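You operate a simulated robot arm through the tools that you are given. There is no shell and no other tool. Be economical: measure what you need, move in short steps, check, and stop when the job is done.

Carry out the task below with a simulated robot arm. There is one attempt and no reset: what you move stays moved.

Task
Brush the sand off the plate in the frame with the yellow brush.
Fine: extractor on for it and off after; put the brush back, leave the plate there. Set down upright: what you pick out. What is to be rubbed or washed off counts as gone when no trace of it is left.

It is judged by the outcome, as a careful person would: the job done as asked, and still so three seconds after it is handed in. It fails if anything else is knocked over, pushed out of place, dropped, spilled or broken.

Robot
A 7-joint arm with a fingered hand, fixed in place. Base frame: the origin is at the foot of the arm, x ahead of it, y to its left, z up; the work surface is at about z = 0.86. Units: m, rad, N and s.
With the tool pointing down near the work surface it reaches from about 0.4 to 0.72 m from the base axis. Its first joint turns from -2.897 to 2.897 rad. Payload 3.4 kg.
The TCP is the grasp point between the finger pads, 0.025 m short of the fingertips. In the tool frame z runs along the fingers and y along their closing line. Largest opening 0.088 m; the body of the gripper starts 0.029 m behind the TCP. The gripper is a hand of 3 fingers: y runs from the thumb to the fingers, the wrist lies at [-0.013, -0.106, -0.174] in the tool frame, and closing takes about 1.5 s.
Orientation is that of the tool frame in the base frame, as a unit quaternion [w, x, y, z]. With the fingers straight down and the wrist toward the robot, the tool's x, y and z point along [0, 1, 0], [1, 0, 0] and [0, 0, -1] of the base frame.

Tools
- The arm moves only by the tool servo_tool. Its arguments are lists of equal length, an entry for each row: "delta_pos": the shift along the tool's x, y, z in m, a list of three; "turn": the turn, a rotation vector about the tool's x, y, z in rad, a list of three. In form: {"delta_pos": [[x, y, z], ...], "turn": [[wx, wy, wz], ...]}. A call has 1 to 20 rows; each row is the pose to reach, as a shift and turn from the pose commanded when the call began, along the tool's axes at that moment. "hand" is the finger opening in m, from 0 to 0.088, set as the call begins (left out, the last holds). Each row takes 0.2 s and may step no farther than 0.05 m and 0.15 rad from the row before; otherwise, or with a gripper value out of range, the whole call is refused. Where a pose cannot be reached the arm comes as near as it can. A force on the tool above 40 N (or 10 N above the force at the start of the call, whichever is more), or a blocked arm, ends the call early, and 0.2 s more pass. Each finger travels about 0.072 m/s and halts on what it meets, pressing with about 29 N; the grip force reading is that of the motor and also rises with nothing between the fingers. The clock runs only during rows and for 0.2 s after the last one: add rows that repeat a pose to give the fingers time. The reply holds the time, the measured pose of the TCP, the force on the tool along the base axes, the opening and the grip force, in the units named above and with some noise, with the torque about the TCP (base axes, N m) and any sound that the robot's microphone picked up.
- Cameras (640 x 400 px; columns grow to the right, rows downward): "scene" is fixed at [0.3992, 0.6487, 1.6386]; the picture's right is [-0.98, -0.20, 0.00], its down [-0.15, 0.76, -0.64] and it looks along [0.13, -0.62, -0.77] (base axes); focal length 318 px, centre (320, 200). "wrist" rides on the gripper at [0.058, -0.085, -0.099] in the tool frame; the picture's right is [-0.67, 0.35, -0.66], its down [-0.69, -0.63, 0.37] and it looks along [-0.29, 0.69, 0.66] (tool axes); focal length 261 px, centre (320, 200). There is no depth. A picture from a camera that has moved, and an enlarged one, comes with that camera's place and axes in the base frame and with its lens.
- snapshot(camera): a new picture of that camera. The clock stands still meanwhile.
- lift_body(by): slides the trunk up (or, below 0, down) by that many m; the arm rides with it, the base frame stays. It gives what a move gives, with no picture.
- move_fingers(index, middle, thumb_bend, thumb_turn): sets how far each is bent, from 0 (flat) to 1 (curled in); at 0.3 the hand is open as for a grip, at 0.7 the pads meet at the TCP. One left out holds its place. A second passes; each finger stops where it meets its share of the squeeze, and holds until it gets a number again. A gripper value or a shape takes the hand back. It gives what a move gives, with no picture; readings hold the bend of each and the force on the fingers (four entries, about 0 where the hand has none), thumb and palm. thumb_turn goes from beside the hand (0) to across from the fingers (1), as for a grip.
- hand_shape(shape): the hand has 3 fingers and takes this shape, open, in about a second: jaw (thumb against the fingers, like two jaws); tri (thumb and two fingers); tip (a fingertip pinch); poke (one finger out to press); point (the index stretched); flat (the hand flat); cup (the hand cupped); fist (a fist). The gripper value then closes the fingers along that shape, each until it touches; the sizes above hold for jaw. It gives what a move gives, with no picture.
- enlarge(camera, box): a new picture of the part [left, top, right, bottom] of that camera's present view, enlarged. The clock stands still meanwhile.
- sign_off(): hands the job in; it is judged then, once.

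Go step by step. Nothing tells you positions but the pictures and the camera data: compare them with the known pose of the tool, close in by small moves and look again before you grip or let go. The budget is 120 turns and 76 pictures, counting those below and the enlarged ones. Unless the task says otherwise, let go and move clear before handing in, and close with one line.

The tools are called after "Emit:" as a command line: name --argument value ..., lists and objects as JSON in quotes. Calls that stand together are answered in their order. servo_tool: Moves the arm, as the interface text tells. Its arguments: {"type":"object","properties":{"delta_pos":{"type":"array"},"turn":{"type":"array"},"hand":{"type":"number"}},"required":["delta_pos","turn"]} The other tools are called the same way: lift_body (by) slides the trunk up or down; hand_shape (shape) gives the hand a shape; move_fingers (index, middle, thumb_bend, thumb_turn) moves the fingers one by one; snapshot (camera) takes a picture; enlarge (camera, box) takes an enlarged picture of a part of a camera's view; sign_off () hands the job in.

At the start:

```text
t: 0.0
tcp_pos: [0.4166, 0.053, 1.1975]
tool_rot: [0.0, 0.707, 0.707, 0.0]
force: [-0.3, 0.7, 0.6]
moment: [-0.02, 0.0, 0.04]
grip_width: 0.0875
gripper_force: 0.1
shape: jaw
bend: [0.3, 0.3, 0.3, 0.98]
finger forces: [0.1, 0.1, 0.0, 0.0, 0.1, 0.0]
trunk travel left (down, up): [-0.5, 0.09]
```

scene: 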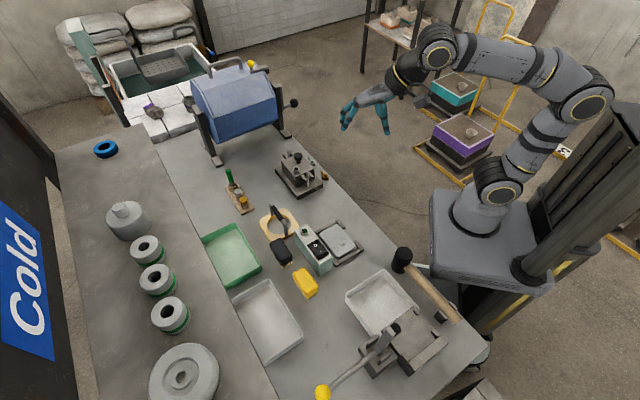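
wrist: 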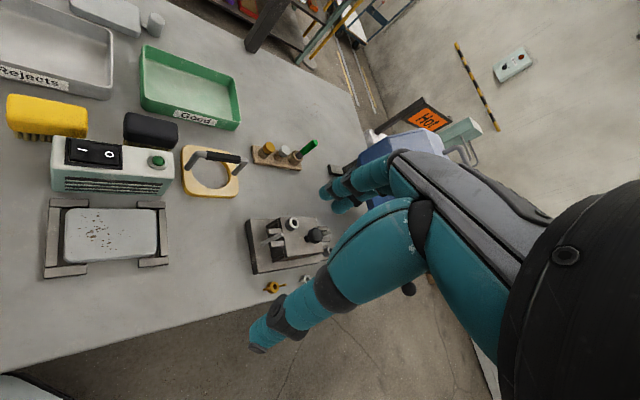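

I see the extractor box with its rocker switch and green button. The sandy plate in its frame is in front of it, with the yellow brush on one side and the black brush on the other. I'll take closer looks first.

Emit:
enlarge --camera "scene" --box '[250, 190, 380, 310]'

Emit:
enlarge --camera "wrist" --box '[0, 80, 240, 290]'

```text
3.33 times, centred on (315, 250) of scene
camera zoom: at [0.3992, 0.6487, 1.6386], right [-0.98, -0.2, 0.0], down [-0.15, 0.76, -0.64], along [0.13, -0.62, -0.77], focal length 1060 px, centre (337, 33)
```

zoom: 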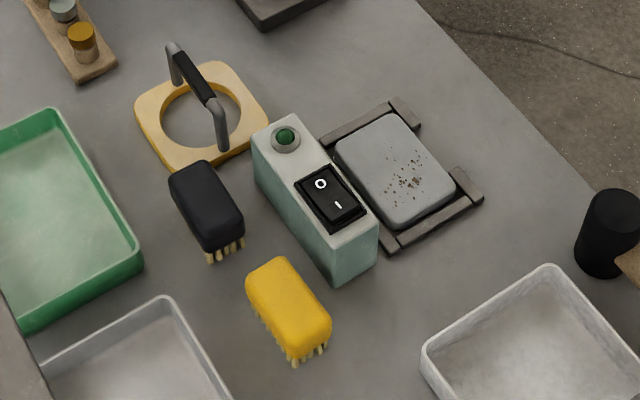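

```text
1.90 times, centred on (120, 185) of wrist
camera zoom: at [0.3313, 0.1129, 1.2964], right [0.35, -0.67, 0.66], down [-0.63, -0.69, -0.37], along [0.69, -0.29, -0.66], focal length 496 px, centre (701, 229)
```

zoom: 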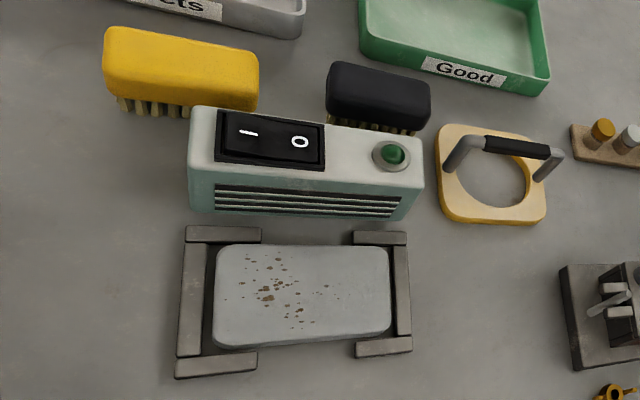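

The rocker's I end is at about (0.483, 0.253, 0.94) and its O end at about (0.500, 0.236). The plate centre is near (0.45, 0.175) and the brush top near (0.506, 0.322, 0.91), all turned about 45°. I'll shape the hand to press, turn it about 45° and look at the fingertip.

Emit:
hand_shape --shape "poke"

Emit:
servo_tool --delta_pos '[[0.04, 0.0, 0.02], [0.08, 0.01, 0.04], [0.12, 0.02, 0.06], [0.16, 0.03, 0.08], [0.18, 0.03, 0.1], [0.18, 0.03, 0.1]]' --turn '[[0, 0, -0.14], [0, 0, -0.28], [0, 0, -0.42], [0, 0, -0.56], [0, 0, -0.7], [0, 0, -0.8]]'

Emit:
snapshot --camera "wrist"

Emit:
snapshot --camera "scene"

```text
t: 0.9
tcp_pos: [0.4149, 0.0536, 1.1955]
tool_rot: [0.0, 0.707, 0.707, 0.0]
force: [-0.2, -0.6, 0.0]
moment: [0.0, -0.02, -0.05]
grip_width: 0.0002
gripper_force: 0.1
shape: poke
bend: [0.7, 0.7, 1.0, 1.0]
finger forces: [0.0, 0.0, 0.1, 0.1, 0.1, 0.0]
trunk travel left (down, up): [-0.5, 0.09]
```

```text
t: 2.3
tcp_pos: [0.4458, 0.2364, 1.0964]
tool_rot: [0.0, 0.376, 0.927, 0.001]
force: [0.1, 0.1, -0.6]
moment: [0.01, -0.02, -0.04]
grip_width: 0.0001
gripper_force: 0.1
shape: poke
bend: [0.7, 0.7, 1.0, 1.0]
finger forces: [0.1, 0.0, 0.1, 0.0, 0.0, 0.0]
trunk travel left (down, up): [-0.5, 0.09]
```

```text
71 pictures are left
camera wrist: at [0.3461, 0.2156, 1.197], right [0.72, -0.22, 0.66], down [0.06, -0.93, -0.37], along [0.69, 0.3, -0.66], focal length 261 px, centre (320, 200)
```

wrist: 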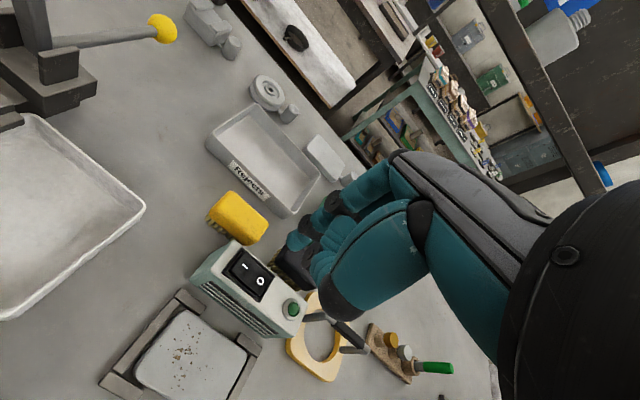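

```text
70 pictures are left
```

scene: 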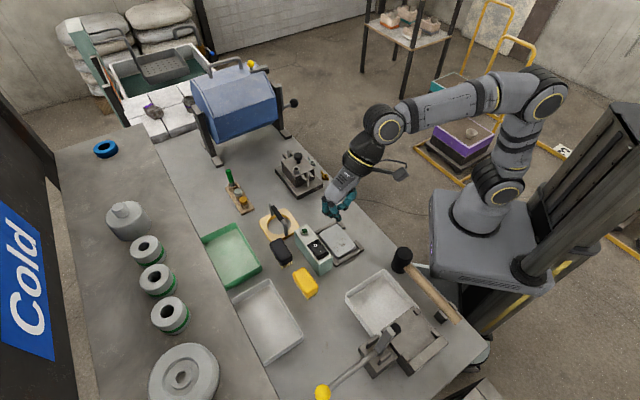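

The hand is turned the right way. I'll zoom in on it to see which finger stands out.

Emit:
enlarge --camera "wrist" --box '[180, 160, 420, 330]'

Emit:
enlarge --camera "scene" --box '[290, 150, 420, 270]'

```text
2.35 times, centred on (300, 245) of wrist
camera zoom: at [0.3461, 0.2156, 1.197], right [0.72, -0.22, 0.66], down [0.06, -0.93, -0.37], along [0.69, 0.3, -0.66], focal length 613 px, centre (367, 94)
```

zoom: 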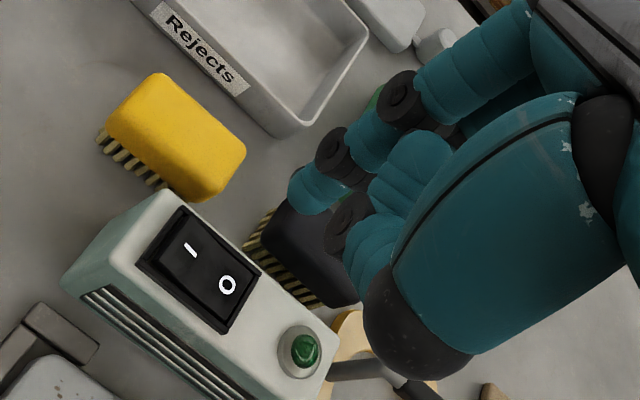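

```text
3.33 times, centred on (355, 210) of scene
camera zoom: at [0.3992, 0.6487, 1.6386], right [-0.98, -0.2, 0.0], down [-0.15, 0.76, -0.64], along [0.13, -0.62, -0.77], focal length 1060 px, centre (203, 167)
```

zoom: 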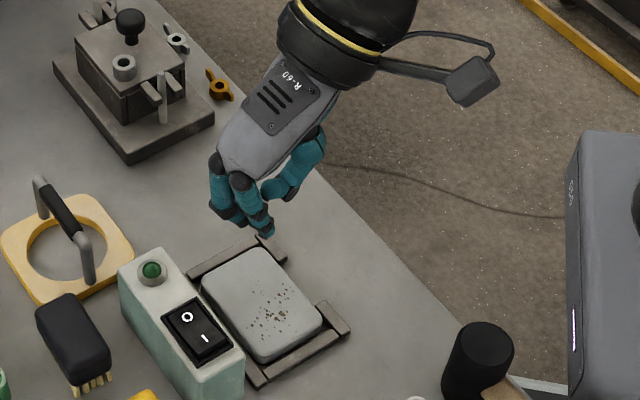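

The extended finger's tip sits almost on the tool axis, about 0.025 below the TCP. The I mark triangulates to (0.4825, 0.2504, 0.939), so I'll hover just above it.

Emit:
servo_tool --delta_pos '[[-0.0183, 0.0339, 0.02], [-0.0183, 0.0339, 0.06], [-0.0183, 0.0339, 0.1], [-0.0183, 0.0339, 0.111], [-0.0183, 0.0339, 0.111]]' --turn '[[0, 0, 0], [0, 0, 0], [0, 0, 0], [0, 0, 0], [0, 0, 0]]'

Emit:
enlarge --camera "wrist" --box '[180, 160, 420, 330]'

Emit:
enlarge --camera "scene" --box '[270, 190, 370, 290]'

```text
t: 3.5
tcp_pos: [0.4826, 0.2484, 0.9844]
tool_rot: [0.0, 0.376, 0.927, 0.0]
force: [0.1, 0.6, 0.3]
moment: [-0.01, 0.0, 0.01]
grip_width: 0.0
gripper_force: 0.1
shape: poke
bend: [0.7, 0.7, 1.0, 1.0]
finger forces: [0.1, 0.1, 0.0, 0.0, 0.0, 0.1]
trunk travel left (down, up): [-0.5, 0.09]
```

```text
2.35 times, centred on (300, 245) of wrist
camera zoom: at [0.383, 0.2265, 1.0851], right [0.72, -0.22, 0.66], down [0.05, -0.93, -0.37], along [0.69, 0.3, -0.66], focal length 613 px, centre (367, 94)
```

zoom: 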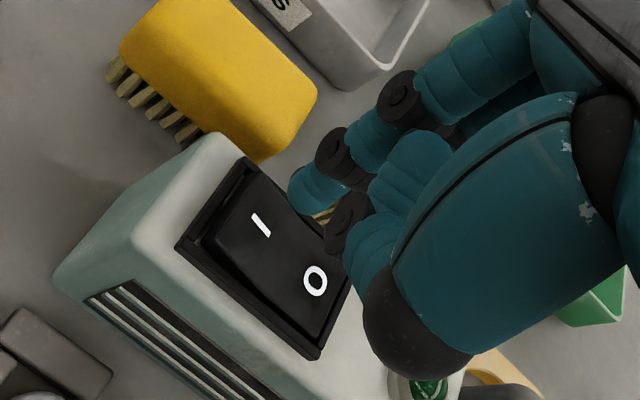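

```text
4.00 times, centred on (320, 240) of scene
camera zoom: at [0.3992, 0.6487, 1.6386], right [-0.98, -0.2, 0.0], down [-0.15, 0.76, -0.64], along [0.13, -0.62, -0.77], focal length 1272 px, centre (320, 40)
```

zoom: 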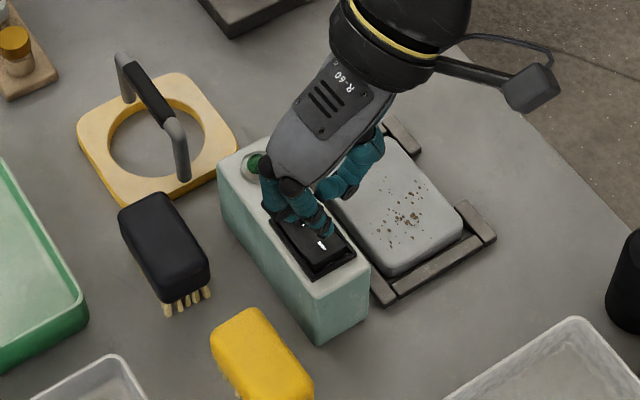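

The fingertip is over the I end, but a second finger seems to reach about as low. I'll curl that one further and look closely.

Emit:
move_fingers --middle 1.0

Emit:
enlarge --camera "scene" --box '[295, 210, 345, 260]'

Emit:
enlarge --camera "wrist" --box '[220, 180, 380, 290]'

```text
t: 4.5
tcp_pos: [0.4836, 0.2469, 0.986]
tool_rot: [0.0, 0.376, 0.927, 0.0]
force: [-0.7, -0.4, 1.2]
moment: [-0.01, 0.04, -0.01]
grip_width: 0.0225
gripper_force: 0.1
shape: fingers
bend: [0.7, 1.0, 1.0, 1.0]
finger forces: [0.0, 0.0, 0.0, 0.0, 0.0, 0.1]
trunk travel left (down, up): [-0.5, 0.09]
```

```text
8.00 times, centred on (320, 235) of scene
camera zoom: at [0.3992, 0.6487, 1.6386], right [-0.98, -0.2, 0.0], down [-0.15, 0.76, -0.64], along [0.13, -0.62, -0.77], focal length 2544 px, centre (320, -80)
```

zoom: 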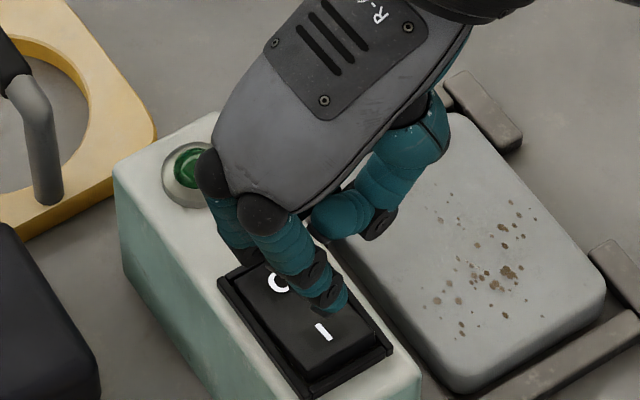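

```text
3.64 times, centred on (300, 235) of wrist
camera zoom: at [0.3831, 0.2266, 1.0854], right [0.72, -0.22, 0.66], down [0.05, -0.93, -0.37], along [0.69, 0.3, -0.66], focal length 948 px, centre (393, 73)
```

zoom: 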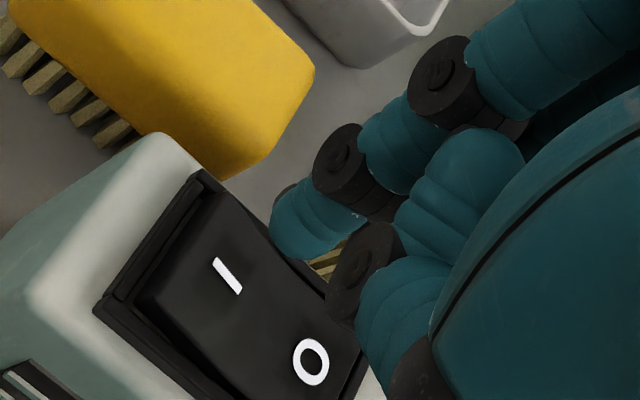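

The second finger is now tucked away and the tip is on the rocker's axis, slightly past the I mark. I'll shift 4 mm back and press down in small steps.

Emit:
servo_tool --delta_pos '[[-0.004, 0, 0.008], [-0.004, 0, 0.014], [-0.004, 0, 0.018], [-0.004, 0, 0.021], [-0.004, 0, 0.024]]' --turn '[[0, 0, 0], [0, 0, 0], [0, 0, 0], [0, 0, 0], [0, 0, 0]]'

Emit:
enlarge --camera "scene" --box '[295, 210, 345, 260]'

```text
t: 5.7
tcp_pos: [0.4852, 0.2443, 0.9627]
tool_rot: [0.001, 0.376, 0.927, 0.001]
force: [-0.8, 2.0, 8.2]
moment: [0.13, 0.05, -0.01]
grip_width: 0.0222
gripper_force: 4.3
shape: fingers
bend: [0.7, 1.0, 1.0, 1.0]
finger forces: [9.0, 0.0, 0.0, 0.0, 0.0, 0.0]
trunk travel left (down, up): [-0.5, 0.09]
```

```text
8.00 times, centred on (320, 235) of scene
camera zoom: at [0.3992, 0.6487, 1.6386], right [-0.98, -0.2, 0.0], down [-0.15, 0.76, -0.64], along [0.13, -0.62, -0.77], focal length 2544 px, centre (320, -80)
```

zoom: 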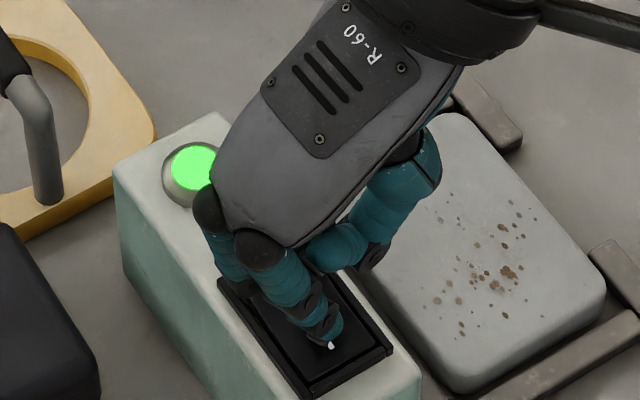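

The lamp is lit, so the extractor is on. I'll rise, reopen the hand and move over the brush for a closer look.

Emit:
servo_tool --delta_pos '[[0, 0, -0.03], [0, 0, -0.07], [0, 0, -0.11], [0.02, 0.03, -0.13], [0.04, 0.07, -0.13], [0.04, 0.07, -0.13]]' --turn '[[0, 0, 0], [0, 0, 0], [0, 0, 0], [0, 0, 0], [0, 0, 0], [0, 0, 0]]'

Emit:
hand_shape --shape "jaw"

Emit:
snapshot --camera "wrist"

Emit:
enlarge --camera "scene" --box '[270, 190, 370, 310]'

```text
t: 7.1
tcp_pos: [0.5076, 0.3248, 1.0904]
tool_rot: [0.0, 0.377, 0.926, 0.0]
force: [0.4, 0.0, 0.0]
moment: [0.03, 0.0, -0.01]
grip_width: 0.0225
gripper_force: 0.1
shape: fingers
bend: [0.7, 1.0, 1.0, 1.0]
finger forces: [0.0, 0.0, 0.0, 0.0, 0.1, 0.0]
trunk travel left (down, up): [-0.5, 0.09]
```

```text
t: 8.0
tcp_pos: [0.5078, 0.3247, 1.0903]
tool_rot: [0.0, 0.377, 0.926, 0.0]
force: [0.8, 0.2, -0.6]
moment: [0.0, -0.03, -0.01]
grip_width: 0.0877
gripper_force: 0.3
shape: jaw
bend: [0.3, 0.3, 0.3, 0.98]
finger forces: [0.0, 0.1, 0.0, 0.1, 0.0, 0.1]
trunk travel left (down, up): [-0.5, 0.09]
```

```text
62 pictures are left
camera wrist: at [0.4074, 0.304, 1.1905], right [0.72, -0.22, 0.66], down [0.05, -0.93, -0.37], along [0.69, 0.3, -0.66], focal length 261 px, centre (320, 200)
```

wrist: 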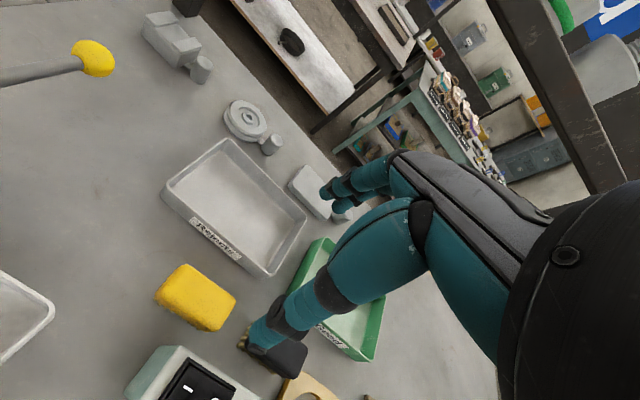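

```text
3.33 times, centred on (320, 250) of scene
camera zoom: at [0.3992, 0.6487, 1.6386], right [-0.98, -0.2, 0.0], down [-0.15, 0.76, -0.64], along [0.13, -0.62, -0.77], focal length 1060 px, centre (320, 33)
```

zoom: 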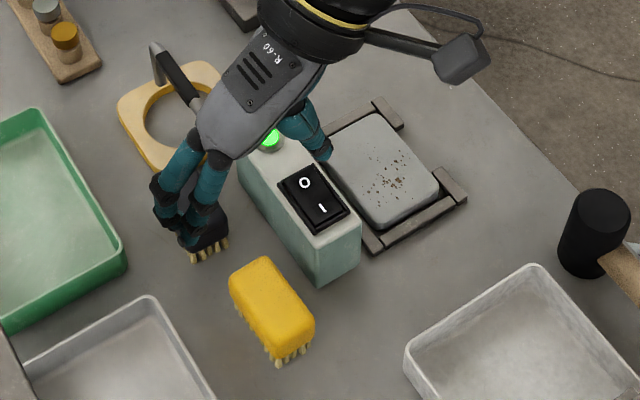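

The brush centre is near (0.5045, 0.322), its top is at about 0.908, and it is turned about 4° from the hand. There is a gap of about 28 mm to the extractor. I'll narrow the hand to 60 mm, line it up and come down to just above.

Emit:
servo_tool --delta_pos '[[0.0047, 0.0005, 0.02], [0.0047, 0.0005, 0.05], [0.0047, 0.0005, 0.08], [0.0047, 0.0005, 0.11], [0.0047, 0.0005, 0.12], [0.0047, 0.0005, 0.12]]' --turn '[[0, 0, -0.03], [0, 0, -0.065], [0, 0, -0.065], [0, 0, -0.065], [0, 0, -0.065], [0, 0, -0.065]]' --hand 0.06

Emit:
snapshot --camera "wrist"

Emit:
enlarge --camera "scene" --box '[260, 210, 360, 310]'

```text
t: 9.4
tcp_pos: [0.5043, 0.3258, 0.9718]
tool_rot: [0.0, 0.346, 0.938, 0.0]
force: [-0.5, -0.9, 0.4]
moment: [0.0, 0.0, 0.01]
grip_width: 0.0606
gripper_force: 0.0
shape: jaw
bend: [0.28, 0.37, 0.59, 0.99]
finger forces: [0.0, 0.0, 0.1, 0.0, 0.0, 0.0]
trunk travel left (down, up): [-0.5, 0.09]
```

```text
60 pictures are left
camera wrist: at [0.4054, 0.2987, 1.072], right [0.74, -0.17, 0.66], down [0.11, -0.92, -0.37], along [0.67, 0.34, -0.66], focal length 261 px, centre (320, 200)
```

wrist: 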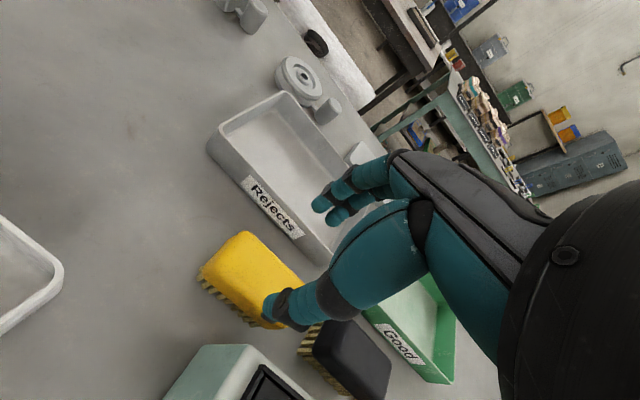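

```text
4.00 times, centred on (310, 260) of scene
camera zoom: at [0.3992, 0.6487, 1.6386], right [-0.98, -0.2, 0.0], down [-0.15, 0.76, -0.64], along [0.13, -0.62, -0.77], focal length 1272 px, centre (360, -40)
```

zoom: 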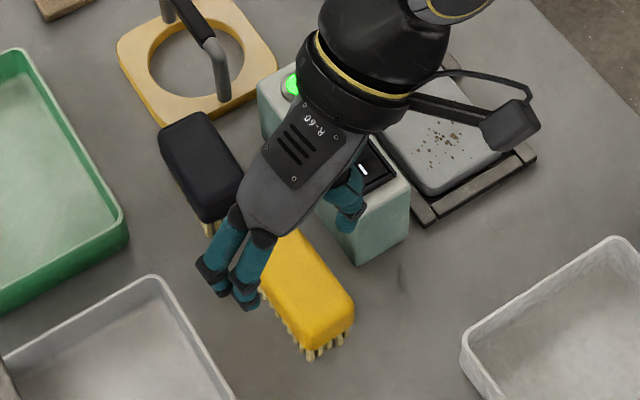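

The hand is roughly over the brush. I'll lower it until the tips are just above the brush top and check the centring there.

Emit:
servo_tool --delta_pos '[[0, 0, 0.015], [0, 0, 0.028], [0, 0, 0.028]]' --turn '[[0, 0, 0], [0, 0, 0], [0, 0, 0]]'

Emit:
enlarge --camera "wrist" --box '[160, 150, 420, 380]'

Emit:
enlarge --camera "scene" --box '[280, 240, 340, 300]'

```text
t: 10.2
tcp_pos: [0.5042, 0.3248, 0.9449]
tool_rot: [0.0, 0.346, 0.938, 0.0]
force: [-1.1, -0.5, 0.3]
moment: [0.0, -0.02, -0.01]
grip_width: 0.0604
gripper_force: 0.1
shape: jaw
bend: [0.28, 0.37, 0.59, 0.99]
finger forces: [0.0, 0.0, 0.0, 0.1, 0.0, 0.1]
trunk travel left (down, up): [-0.5, 0.09]
```

```text
1.74 times, centred on (290, 265) of wrist
camera zoom: at [0.4051, 0.2985, 1.0441], right [0.74, -0.17, 0.66], down [0.11, -0.92, -0.37], along [0.67, 0.34, -0.66], focal length 453 px, centre (372, 87)
```

zoom: 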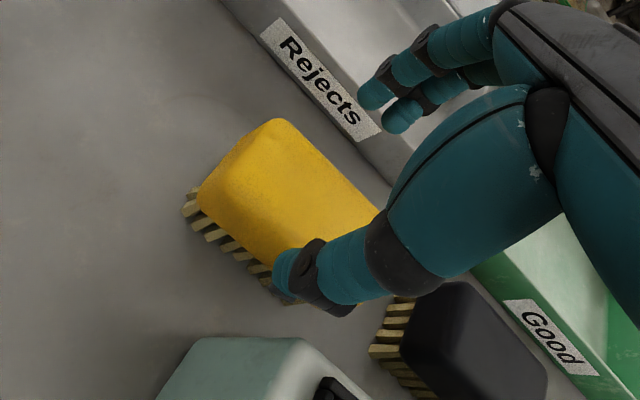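

```text
6.67 times, centred on (310, 270) of scene
camera zoom: at [0.3992, 0.6487, 1.6386], right [-0.98, -0.2, 0.0], down [-0.15, 0.76, -0.64], along [0.13, -0.62, -0.77], focal length 2120 px, centre (387, -267)
```

zoom: 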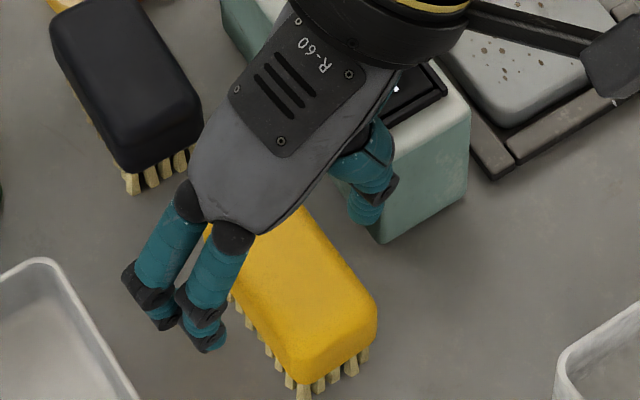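

The brush is between thumb and fingers, but the thumb is close to its near face. I'll shift 5 mm toward the thumb side, lower a little and check again.

Emit:
servo_tool --delta_pos '[[0, -0.005, 0.0], [0, -0.005, 0.01], [0, -0.005, 0.018], [0, -0.005, 0.018]]' --turn '[[0, 0, 0], [0, 0, 0], [0, 0, 0], [0, 0, 0]]'

Emit:
enlarge --camera "wrist" --box '[160, 150, 420, 380]'

Emit:
enlarge --camera "scene" --box '[280, 240, 340, 300]'

```text
t: 11.2
tcp_pos: [0.4986, 0.3213, 0.9251]
tool_rot: [-0.001, 0.346, 0.938, 0.0]
force: [0.4, 0.3, 0.0]
moment: [0.01, -0.05, -0.01]
grip_width: 0.0602
gripper_force: 0.1
shape: jaw
bend: [0.28, 0.37, 0.59, 0.99]
finger forces: [0.0, 0.0, 0.0, 0.0, 0.0, 0.0]
trunk travel left (down, up): [-0.5, 0.09]
```

```text
1.74 times, centred on (290, 265) of wrist
camera zoom: at [0.4004, 0.295, 1.0257], right [0.74, -0.17, 0.66], down [0.11, -0.92, -0.37], along [0.67, 0.34, -0.66], focal length 453 px, centre (372, 87)
```

zoom: 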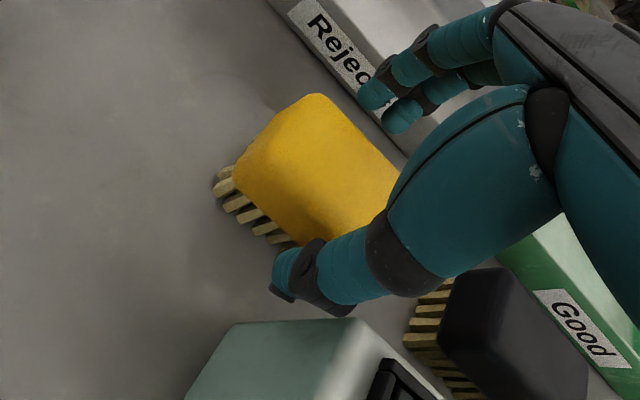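

```text
6.67 times, centred on (310, 270) of scene
camera zoom: at [0.3992, 0.6487, 1.6386], right [-0.98, -0.2, 0.0], down [-0.15, 0.76, -0.64], along [0.13, -0.62, -0.77], focal length 2120 px, centre (387, -267)
```

zoom: 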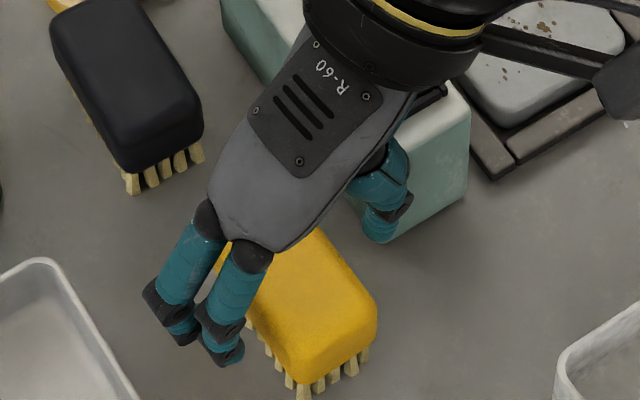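

The brush is well centred between thumb and fingers and the thumb is clear of the extractor. I'll go down the last bit and close.

Emit:
servo_tool --delta_pos '[[0, 0, 0.007], [0, 0, 0.014], [0, 0, 0.014]]' --turn '[[0, 0, 0], [0, 0, 0], [0, 0, 0]]'

Emit:
enlarge --camera "scene" --box '[280, 240, 340, 300]'

Emit:
enlarge --camera "wrist" --box '[160, 150, 420, 380]'

```text
t: 12.0
tcp_pos: [0.4989, 0.321, 0.911]
tool_rot: [0.0, 0.345, 0.939, 0.0]
force: [-1.1, 0.2, 0.2]
moment: [0.0, 0.01, 0.02]
grip_width: 0.0603
gripper_force: 0.0
shape: jaw
bend: [0.28, 0.37, 0.59, 0.99]
finger forces: [0.0, 0.0, 0.1, 0.0, 0.1, 0.1]
trunk travel left (down, up): [-0.5, 0.09]
```

```text
6.67 times, centred on (310, 270) of scene
camera zoom: at [0.3992, 0.6487, 1.6386], right [-0.98, -0.2, 0.0], down [-0.15, 0.76, -0.64], along [0.13, -0.62, -0.77], focal length 2120 px, centre (387, -267)
```

zoom: 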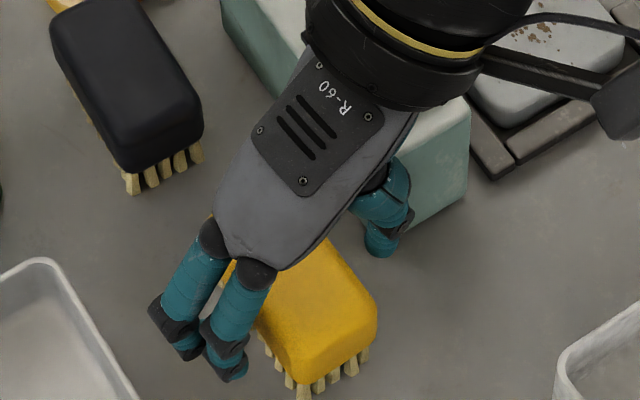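

```text
1.74 times, centred on (290, 265) of wrist
camera zoom: at [0.3998, 0.2945, 1.0113], right [0.74, -0.17, 0.66], down [0.11, -0.92, -0.37], along [0.67, 0.34, -0.66], focal length 453 px, centre (372, 87)
```

zoom: 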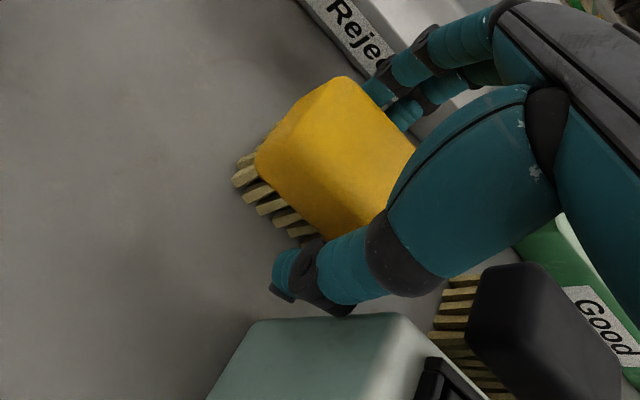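

The fingers straddle the brush freely. I'll move 5 mm along it and 5 mm lower, then close.

Emit:
servo_tool --delta_pos '[[0.005, 0, 0.003], [0.005, 0, 0.005], [0.005, 0, 0.005]]' --turn '[[0, 0, 0], [0, 0, 0], [0, 0, 0]]'

Emit:
servo_tool --delta_pos '[[0, 0, 0], [0, 0, 0], [0, 0, 0], [0, 0, 0], [0, 0, 0], [0, 0, 0], [0, 0, 0]]' --turn '[[0, 0, 0], [0, 0, 0], [0, 0, 0], [0, 0, 0], [0, 0, 0], [0, 0, 0], [0, 0, 0]]' --hand 0.02

Emit:
enlarge --camera "wrist" --box '[160, 150, 420, 380]'

Emit:
enlarge --camera "scene" --box '[280, 240, 340, 300]'

```text
t: 12.8
tcp_pos: [0.495, 0.3233, 0.9053]
tool_rot: [-0.001, 0.346, 0.938, 0.0]
force: [-0.8, -0.7, 0.5]
moment: [0.0, 0.02, -0.01]
grip_width: 0.0598
gripper_force: 0.1
shape: jaw
bend: [0.28, 0.37, 0.59, 0.99]
finger forces: [0.0, 0.0, 0.0, 0.0, 0.0, 0.1]
trunk travel left (down, up): [-0.5, 0.09]
```

```text
t: 14.4
tcp_pos: [0.4944, 0.3238, 0.9055]
tool_rot: [0.0, 0.345, 0.939, 0.0]
force: [-0.1, 0.0, -0.9]
moment: [0.0, 0.02, -0.02]
grip_width: 0.0323
gripper_force: 29.0
shape: jaw
bend: [0.74, 0.51, 0.73, 1.0]
finger forces: [16.9, 9.2, 0.0, 0.1, 26.2, 0.1]
trunk travel left (down, up): [-0.5, 0.09]
```

```text
1.74 times, centred on (290, 265) of wrist
camera zoom: at [0.3954, 0.2976, 1.0062], right [0.74, -0.17, 0.66], down [0.11, -0.92, -0.37], along [0.67, 0.34, -0.66], focal length 453 px, centre (372, 87)
```

zoom: 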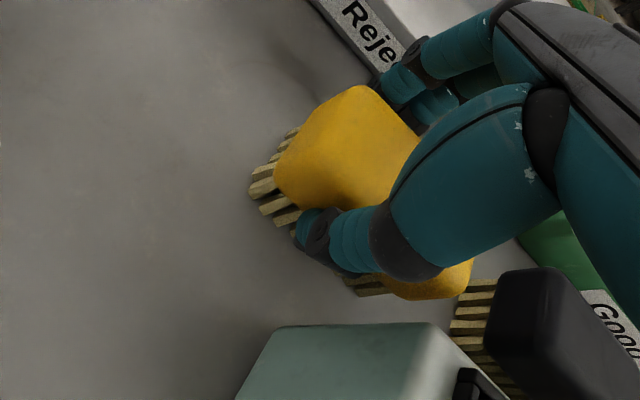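

```text
6.67 times, centred on (310, 270) of scene
camera zoom: at [0.3992, 0.6487, 1.6386], right [-0.98, -0.2, 0.0], down [-0.15, 0.76, -0.64], along [0.13, -0.62, -0.77], focal length 2120 px, centre (387, -267)
```

zoom: 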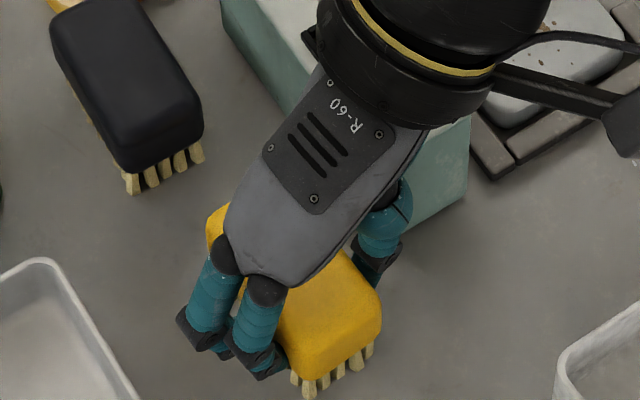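

The grip is firm (29 N). The brush turns out longer than I took it to be, and I hold it about 12 mm off its middle. I'll open, shift back along it and grip again at the middle.

Emit:
servo_tool --delta_pos '[[0, 0, 0], [0, 0, 0], [0, 0, 0], [0, 0, 0], [-0.006, 0, 0], [-0.012, 0, 0], [-0.012, 0, 0]]' --turn '[[0, 0, 0], [0, 0, 0], [0, 0, 0], [0, 0, 0], [0, 0, 0], [0, 0, 0], [0, 0, 0]]' --hand 0.056

Emit:
enlarge --camera "wrist" --box '[160, 150, 420, 380]'

Emit:
enlarge --camera "scene" --box '[280, 240, 340, 300]'

```text
t: 16.0
tcp_pos: [0.5033, 0.3187, 0.907]
tool_rot: [-0.001, 0.345, 0.939, -0.001]
force: [-1.4, 3.3, 1.1]
moment: [-0.02, 0.02, -0.14]
grip_width: 0.0549
gripper_force: 0.1
shape: jaw
bend: [0.28, 0.39, 0.64, 0.98]
finger forces: [0.0, 0.1, 0.1, 0.0, 3.8, 0.1]
trunk travel left (down, up): [-0.5, 0.09]
```

```text
1.74 times, centred on (290, 265) of wrist
camera zoom: at [0.4051, 0.2911, 1.0063], right [0.74, -0.17, 0.66], down [0.11, -0.92, -0.37], along [0.67, 0.34, -0.66], focal length 453 px, centre (372, 87)
```

zoom: 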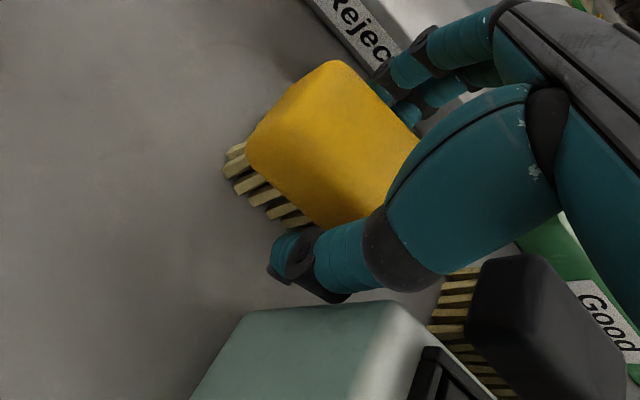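

```text
6.67 times, centred on (310, 270) of scene
camera zoom: at [0.3992, 0.6487, 1.6386], right [-0.98, -0.2, 0.0], down [-0.15, 0.76, -0.64], along [0.13, -0.62, -0.77], focal length 2120 px, centre (387, -267)
```

zoom: 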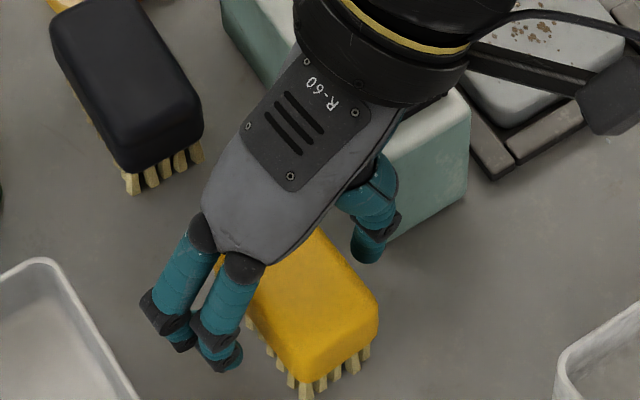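

The thumb just grazes the extractor at 3–4 N, and the extractor hasn't moved. I'll ease 4 mm away from it and close.

Emit:
servo_tool --delta_pos '[[0, 0.003, 0], [0, 0.005, 0], [0, 0.005, 0]]' --turn '[[0, 0, 0], [0, 0, 0], [0, 0, 0]]'

Emit:
servo_tool --delta_pos '[[0, 0, 0], [0, 0, 0], [0, 0, 0], [0, 0, 0], [0, 0, 0], [0, 0, 0], [0, 0, 0]]' --turn '[[0, 0, 0], [0, 0, 0], [0, 0, 0], [0, 0, 0], [0, 0, 0], [0, 0, 0], [0, 0, 0]]' --hand 0.02

Emit:
enlarge --camera "wrist" --box '[160, 150, 420, 380]'

Emit:
enlarge --camera "scene" --box '[280, 240, 340, 300]'

```text
t: 16.8
tcp_pos: [0.5083, 0.3199, 0.9063]
tool_rot: [0.0, 0.345, 0.939, 0.001]
force: [0.0, 0.4, 0.3]
moment: [0.02, 0.0, -0.01]
grip_width: 0.0556
gripper_force: 0.2
shape: jaw
bend: [0.28, 0.39, 0.63, 1.0]
finger forces: [0.0, 0.0, 0.1, 0.1, 0.0, 0.0]
trunk travel left (down, up): [-0.5, 0.09]
```

```text
t: 18.4
tcp_pos: [0.5094, 0.3213, 0.9074]
tool_rot: [0.0, 0.345, 0.938, 0.0]
force: [0.2, -1.1, 0.3]
moment: [0.01, -0.03, -0.01]
grip_width: 0.0322
gripper_force: 28.7
shape: jaw
bend: [0.74, 0.52, 0.73, 1.0]
finger forces: [16.9, 9.2, 0.0, 0.0, 26.2, 0.0]
trunk travel left (down, up): [-0.5, 0.09]
```

```text
1.74 times, centred on (290, 265) of wrist
camera zoom: at [0.4093, 0.2942, 1.0064], right [0.74, -0.17, 0.66], down [0.11, -0.92, -0.37], along [0.67, 0.34, -0.66], focal length 453 px, centre (372, 87)
```

zoom: 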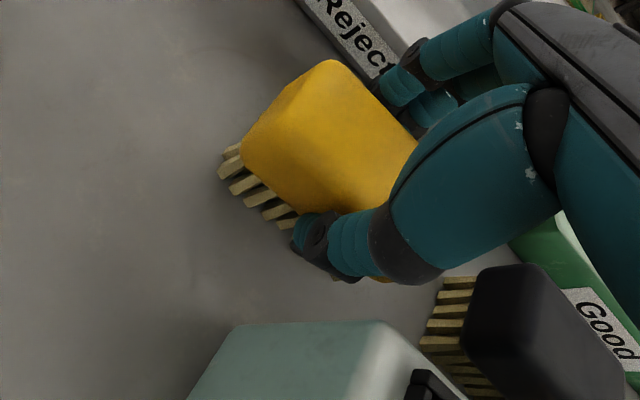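

```text
6.67 times, centred on (310, 270) of scene
camera zoom: at [0.3992, 0.6487, 1.6386], right [-0.98, -0.2, 0.0], down [-0.15, 0.76, -0.64], along [0.13, -0.62, -0.77], focal length 2120 px, centre (387, -267)
```

zoom: 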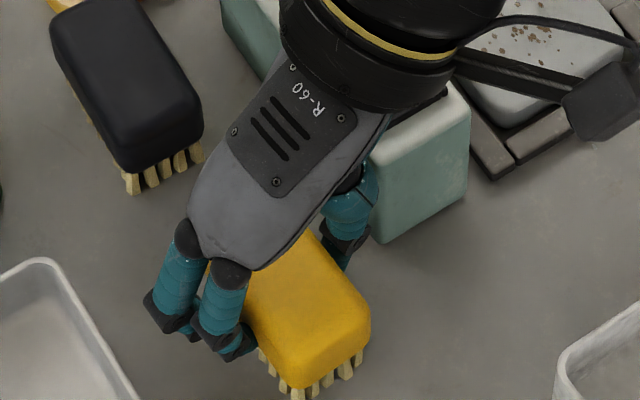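

The brush is held near its middle at TCP (0.509, 0.321, 0.907). I'll lift it over the extractor and hover above the plate.

Emit:
servo_tool --delta_pos '[[0, 0, -0.02], [0, 0, -0.06], [0, 0, -0.1], [-0.01, -0.03, -0.12], [-0.025, -0.07, -0.12], [-0.04, -0.11, -0.12], [-0.0496, -0.149, -0.12], [-0.0496, -0.149, -0.12]]' --turn '[[0, 0, 0], [0, 0, 0], [0, 0, 0], [0, 0, 0], [0, 0, 0], [0, 0, 0], [0, 0, 0], [0, 0, 0]]'

Emit:
snapshot --camera "wrist"

Emit:
enlarge --camera "scene" --box '[280, 190, 380, 290]'

```text
t: 20.2
tcp_pos: [0.448, 0.1746, 1.0267]
tool_rot: [0.0, 0.345, 0.939, 0.0]
force: [0.1, 0.2, -0.4]
moment: [0.01, -0.02, 0.01]
grip_width: 0.0322
gripper_force: 28.9
shape: jaw
bend: [0.74, 0.52, 0.73, 1.0]
finger forces: [17.1, 9.3, 0.0, 0.1, 26.3, 0.0]
trunk travel left (down, up): [-0.5, 0.09]
```

```text
46 pictures are left
camera wrist: at [0.3492, 0.1477, 1.1272], right [0.74, -0.17, 0.66], down [0.11, -0.92, -0.37], along [0.67, 0.34, -0.66], focal length 261 px, centre (320, 200)
```

wrist: 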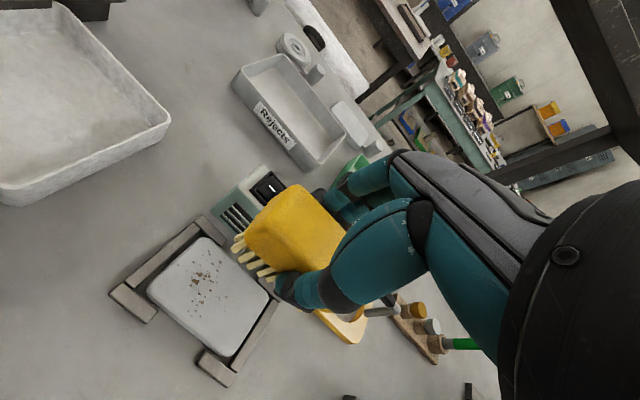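

```text
4.00 times, centred on (330, 240) of scene
camera zoom: at [0.3992, 0.6487, 1.6386], right [-0.98, -0.2, 0.0], down [-0.15, 0.76, -0.64], along [0.13, -0.62, -0.77], focal length 1272 px, centre (280, 40)
```

zoom: 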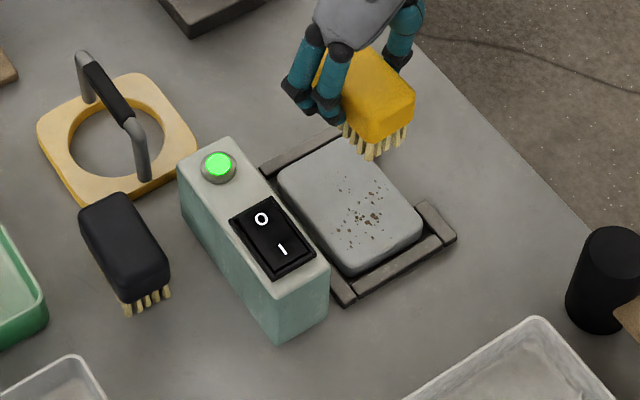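

The brush sits straight in the hand above the plate. I'll take a closer look at the plate and how high the frame rails stand.

Emit:
enlarge --camera "wrist" --box '[100, 170, 300, 390]'

Emit:
enlarge --camera "scene" --box '[315, 205, 375, 265]'

```text
1.82 times, centred on (200, 280) of wrist
camera zoom: at [0.3492, 0.1477, 1.1272], right [0.74, -0.17, 0.66], down [0.11, -0.92, -0.37], along [0.67, 0.34, -0.66], focal length 474 px, centre (538, 54)
```

zoom: 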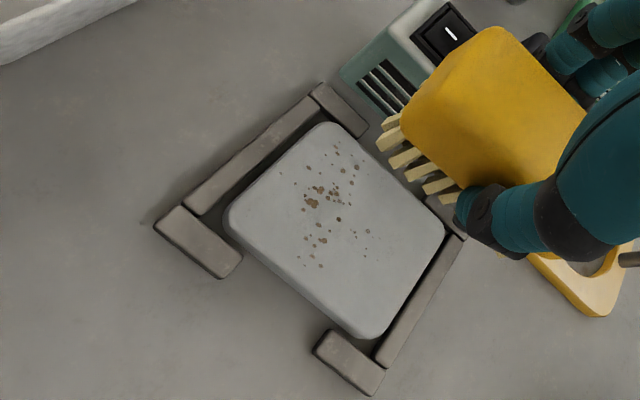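

```text
6.67 times, centred on (345, 235) of scene
camera zoom: at [0.3992, 0.6487, 1.6386], right [-0.98, -0.2, 0.0], down [-0.15, 0.76, -0.64], along [0.13, -0.62, -0.77], focal length 2120 px, centre (153, -33)
```

zoom: 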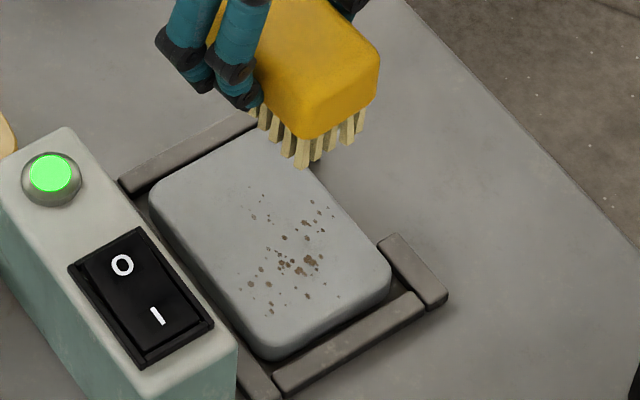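

The plate stands a little above its rails, so the brush can pass over them. The extractor face is about 58 mm from the plate centre, which limits strokes on that side to roughly +10 mm. I'll lower gently to find contact.

Emit:
servo_tool --delta_pos '[[0, 0, 0.04], [0, 0, 0.07], [0, 0, 0.083], [0, 0, 0.087], [0, 0, 0.087]]' --turn '[[0, 0, 0], [0, 0, 0], [0, 0, 0], [0, 0, 0], [0, 0, 0]]'

Emit:
enlarge --camera "scene" --box '[310, 200, 380, 270]'

Emit:
enlarge --camera "wrist" --box '[140, 150, 400, 380]'

```text
t: 21.4
tcp_pos: [0.4477, 0.1754, 0.9397]
tool_rot: [0.0, 0.345, 0.939, 0.0]
force: [-0.5, -0.2, -1.5]
moment: [0.0, 0.0, 0.03]
grip_width: 0.0323
gripper_force: 28.9
shape: jaw
bend: [0.74, 0.52, 0.73, 1.0]
finger forces: [16.9, 9.4, 0.0, 0.1, 26.2, 0.0]
trunk travel left (down, up): [-0.5, 0.09]
```

```text
5.71 times, centred on (345, 235) of scene
camera zoom: at [0.3992, 0.6487, 1.6386], right [-0.98, -0.2, 0.0], down [-0.15, 0.76, -0.64], along [0.13, -0.62, -0.77], focal length 1817 px, centre (177, 0)
```

zoom: 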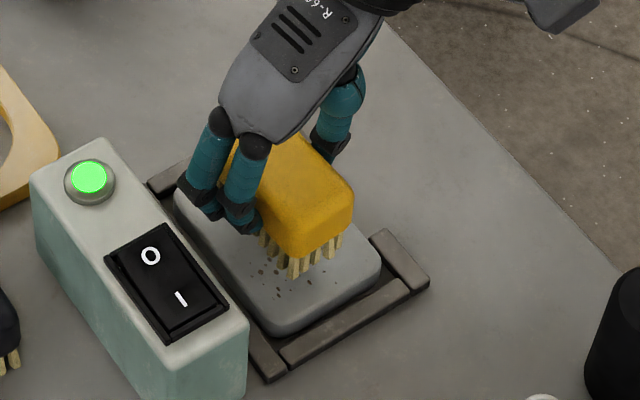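

```text
1.74 times, centred on (270, 265) of wrist
camera zoom: at [0.3496, 0.1488, 1.0403], right [0.74, -0.17, 0.66], down [0.11, -0.92, -0.37], along [0.67, 0.34, -0.66], focal length 453 px, centre (407, 87)
```

zoom: 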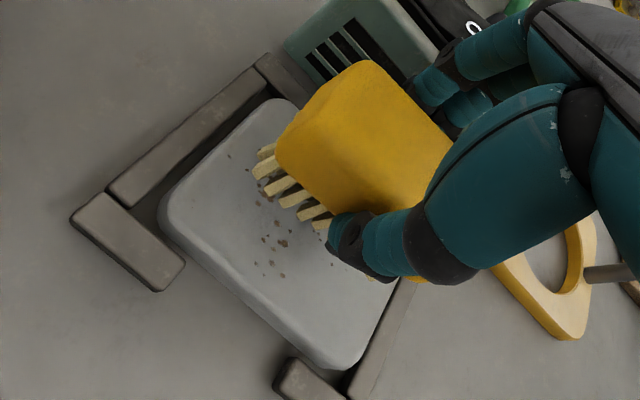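

The brush is a few millimetres above the plate. I'll go down step by step.

Emit:
servo_tool --delta_pos '[[0, 0, 0.003], [0, 0, 0.006], [0, 0, 0.006]]' --turn '[[0, 0, 0], [0, 0, 0], [0, 0, 0]]'

Emit:
servo_tool --delta_pos '[[0, 0, 0.002], [0, 0, 0.004], [0, 0, 0.004]]' --turn '[[0, 0, 0], [0, 0, 0], [0, 0, 0]]'

```text
t: 22.2
tcp_pos: [0.4497, 0.1744, 0.9341]
tool_rot: [0.0, 0.346, 0.938, 0.0]
force: [0.4, 0.1, 0.0]
moment: [-0.02, 0.01, 0.05]
grip_width: 0.032
gripper_force: 29.5
shape: jaw
bend: [0.74, 0.52, 0.73, 1.0]
finger forces: [16.9, 9.3, 0.1, 0.0, 26.2, 0.1]
trunk travel left (down, up): [-0.5, 0.09]
```

```text
t: 23.0
tcp_pos: [0.4483, 0.1748, 0.929]
tool_rot: [0.0, 0.346, 0.938, 0.0]
force: [0.5, -0.3, -1.3]
moment: [-0.04, 0.0, 0.04]
grip_width: 0.0323
gripper_force: 28.9
shape: jaw
bend: [0.74, 0.52, 0.73, 1.0]
finger forces: [16.9, 9.3, 0.0, 0.1, 26.1, 0.0]
trunk travel left (down, up): [-0.5, 0.09]
```

Still no contact. I'll keep stepping down.

Emit:
servo_tool --delta_pos '[[0, 0, 0.002], [0, 0, 0.003], [0, 0, 0.003]]' --turn '[[0, 0, 0], [0, 0, 0], [0, 0, 0]]'

Emit:
enlarge --camera "scene" --box '[315, 205, 375, 265]'

```text
t: 23.8
tcp_pos: [0.4496, 0.175, 0.9268]
tool_rot: [0.001, 0.344, 0.939, 0.0]
force: [-0.1, -0.6, -0.4]
moment: [-0.02, -0.02, 0.01]
grip_width: 0.0321
gripper_force: 28.5
shape: jaw
bend: [0.74, 0.52, 0.73, 1.0]
finger forces: [16.9, 9.4, 0.0, 0.0, 26.2, 0.0]
trunk travel left (down, up): [-0.5, 0.09]
```

```text
6.67 times, centred on (345, 235) of scene
camera zoom: at [0.3992, 0.6487, 1.6386], right [-0.98, -0.2, 0.0], down [-0.15, 0.76, -0.64], along [0.13, -0.62, -0.77], focal length 2120 px, centre (153, -33)
```

zoom: 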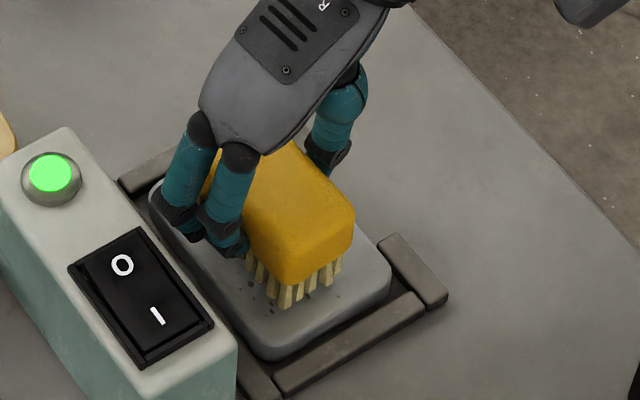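

Emit:
servo_tool --delta_pos '[[0, 0, 0.001], [0, 0, 0.002], [0, 0, 0.002]]' --turn '[[0, 0, 0], [0, 0, 0], [0, 0, 0]]'

Emit:
servo_tool --delta_pos '[[0, 0, 0.001], [0, 0, 0.002], [0, 0, 0.002]]' --turn '[[0, 0, 0], [0, 0, 0], [0, 0, 0]]'

```text
t: 24.6
tcp_pos: [0.4492, 0.1759, 0.9243]
tool_rot: [0.0, 0.345, 0.939, -0.001]
force: [-0.1, 0.5, -0.5]
moment: [-0.01, 0.02, -0.02]
grip_width: 0.0323
gripper_force: 29.0
shape: jaw
bend: [0.74, 0.52, 0.73, 1.0]
finger forces: [16.9, 9.3, 0.0, 0.0, 26.2, 0.1]
trunk travel left (down, up): [-0.5, 0.09]
```

```text
t: 25.4
tcp_pos: [0.4498, 0.1752, 0.9209]
tool_rot: [0.0, 0.345, 0.939, 0.0]
force: [0.0, 1.3, -1.7]
moment: [0.01, 0.01, 0.01]
grip_width: 0.0321
gripper_force: 28.8
shape: jaw
bend: [0.74, 0.52, 0.73, 1.0]
finger forces: [16.9, 9.3, 0.2, 0.0, 26.1, 0.0]
trunk travel left (down, up): [-0.5, 0.09]
```

Emit:
servo_tool --delta_pos '[[0, 0, 0.001], [0, 0, 0.002], [0, 0, 0.002]]' --turn '[[0, 0, 0], [0, 0, 0], [0, 0, 0]]'

Emit:
enlarge --camera "scene" --box '[330, 220, 370, 260]'

```text
t: 26.2
tcp_pos: [0.4493, 0.1743, 0.9206]
tool_rot: [0.002, 0.346, 0.938, 0.001]
force: [0.6, 2.3, 10.0]
moment: [0.04, -0.04, 0.03]
grip_width: 0.0325
gripper_force: 29.0
shape: jaw
bend: [0.74, 0.52, 0.73, 1.0]
finger forces: [18.3, 10.5, 0.0, 0.0, 27.4, 0.0]
trunk travel left (down, up): [-0.5, 0.09]
```

```text
10.00 times, centred on (350, 240) of scene
camera zoom: at [0.3992, 0.6487, 1.6386], right [-0.98, -0.2, 0.0], down [-0.15, 0.76, -0.64], along [0.13, -0.62, -0.77], focal length 3180 px, centre (20, -200)
```

zoom: 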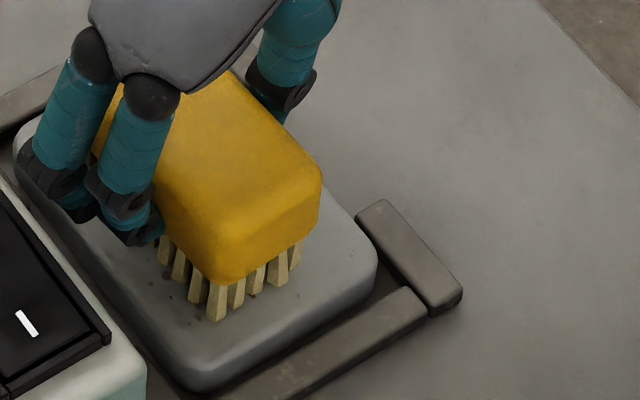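

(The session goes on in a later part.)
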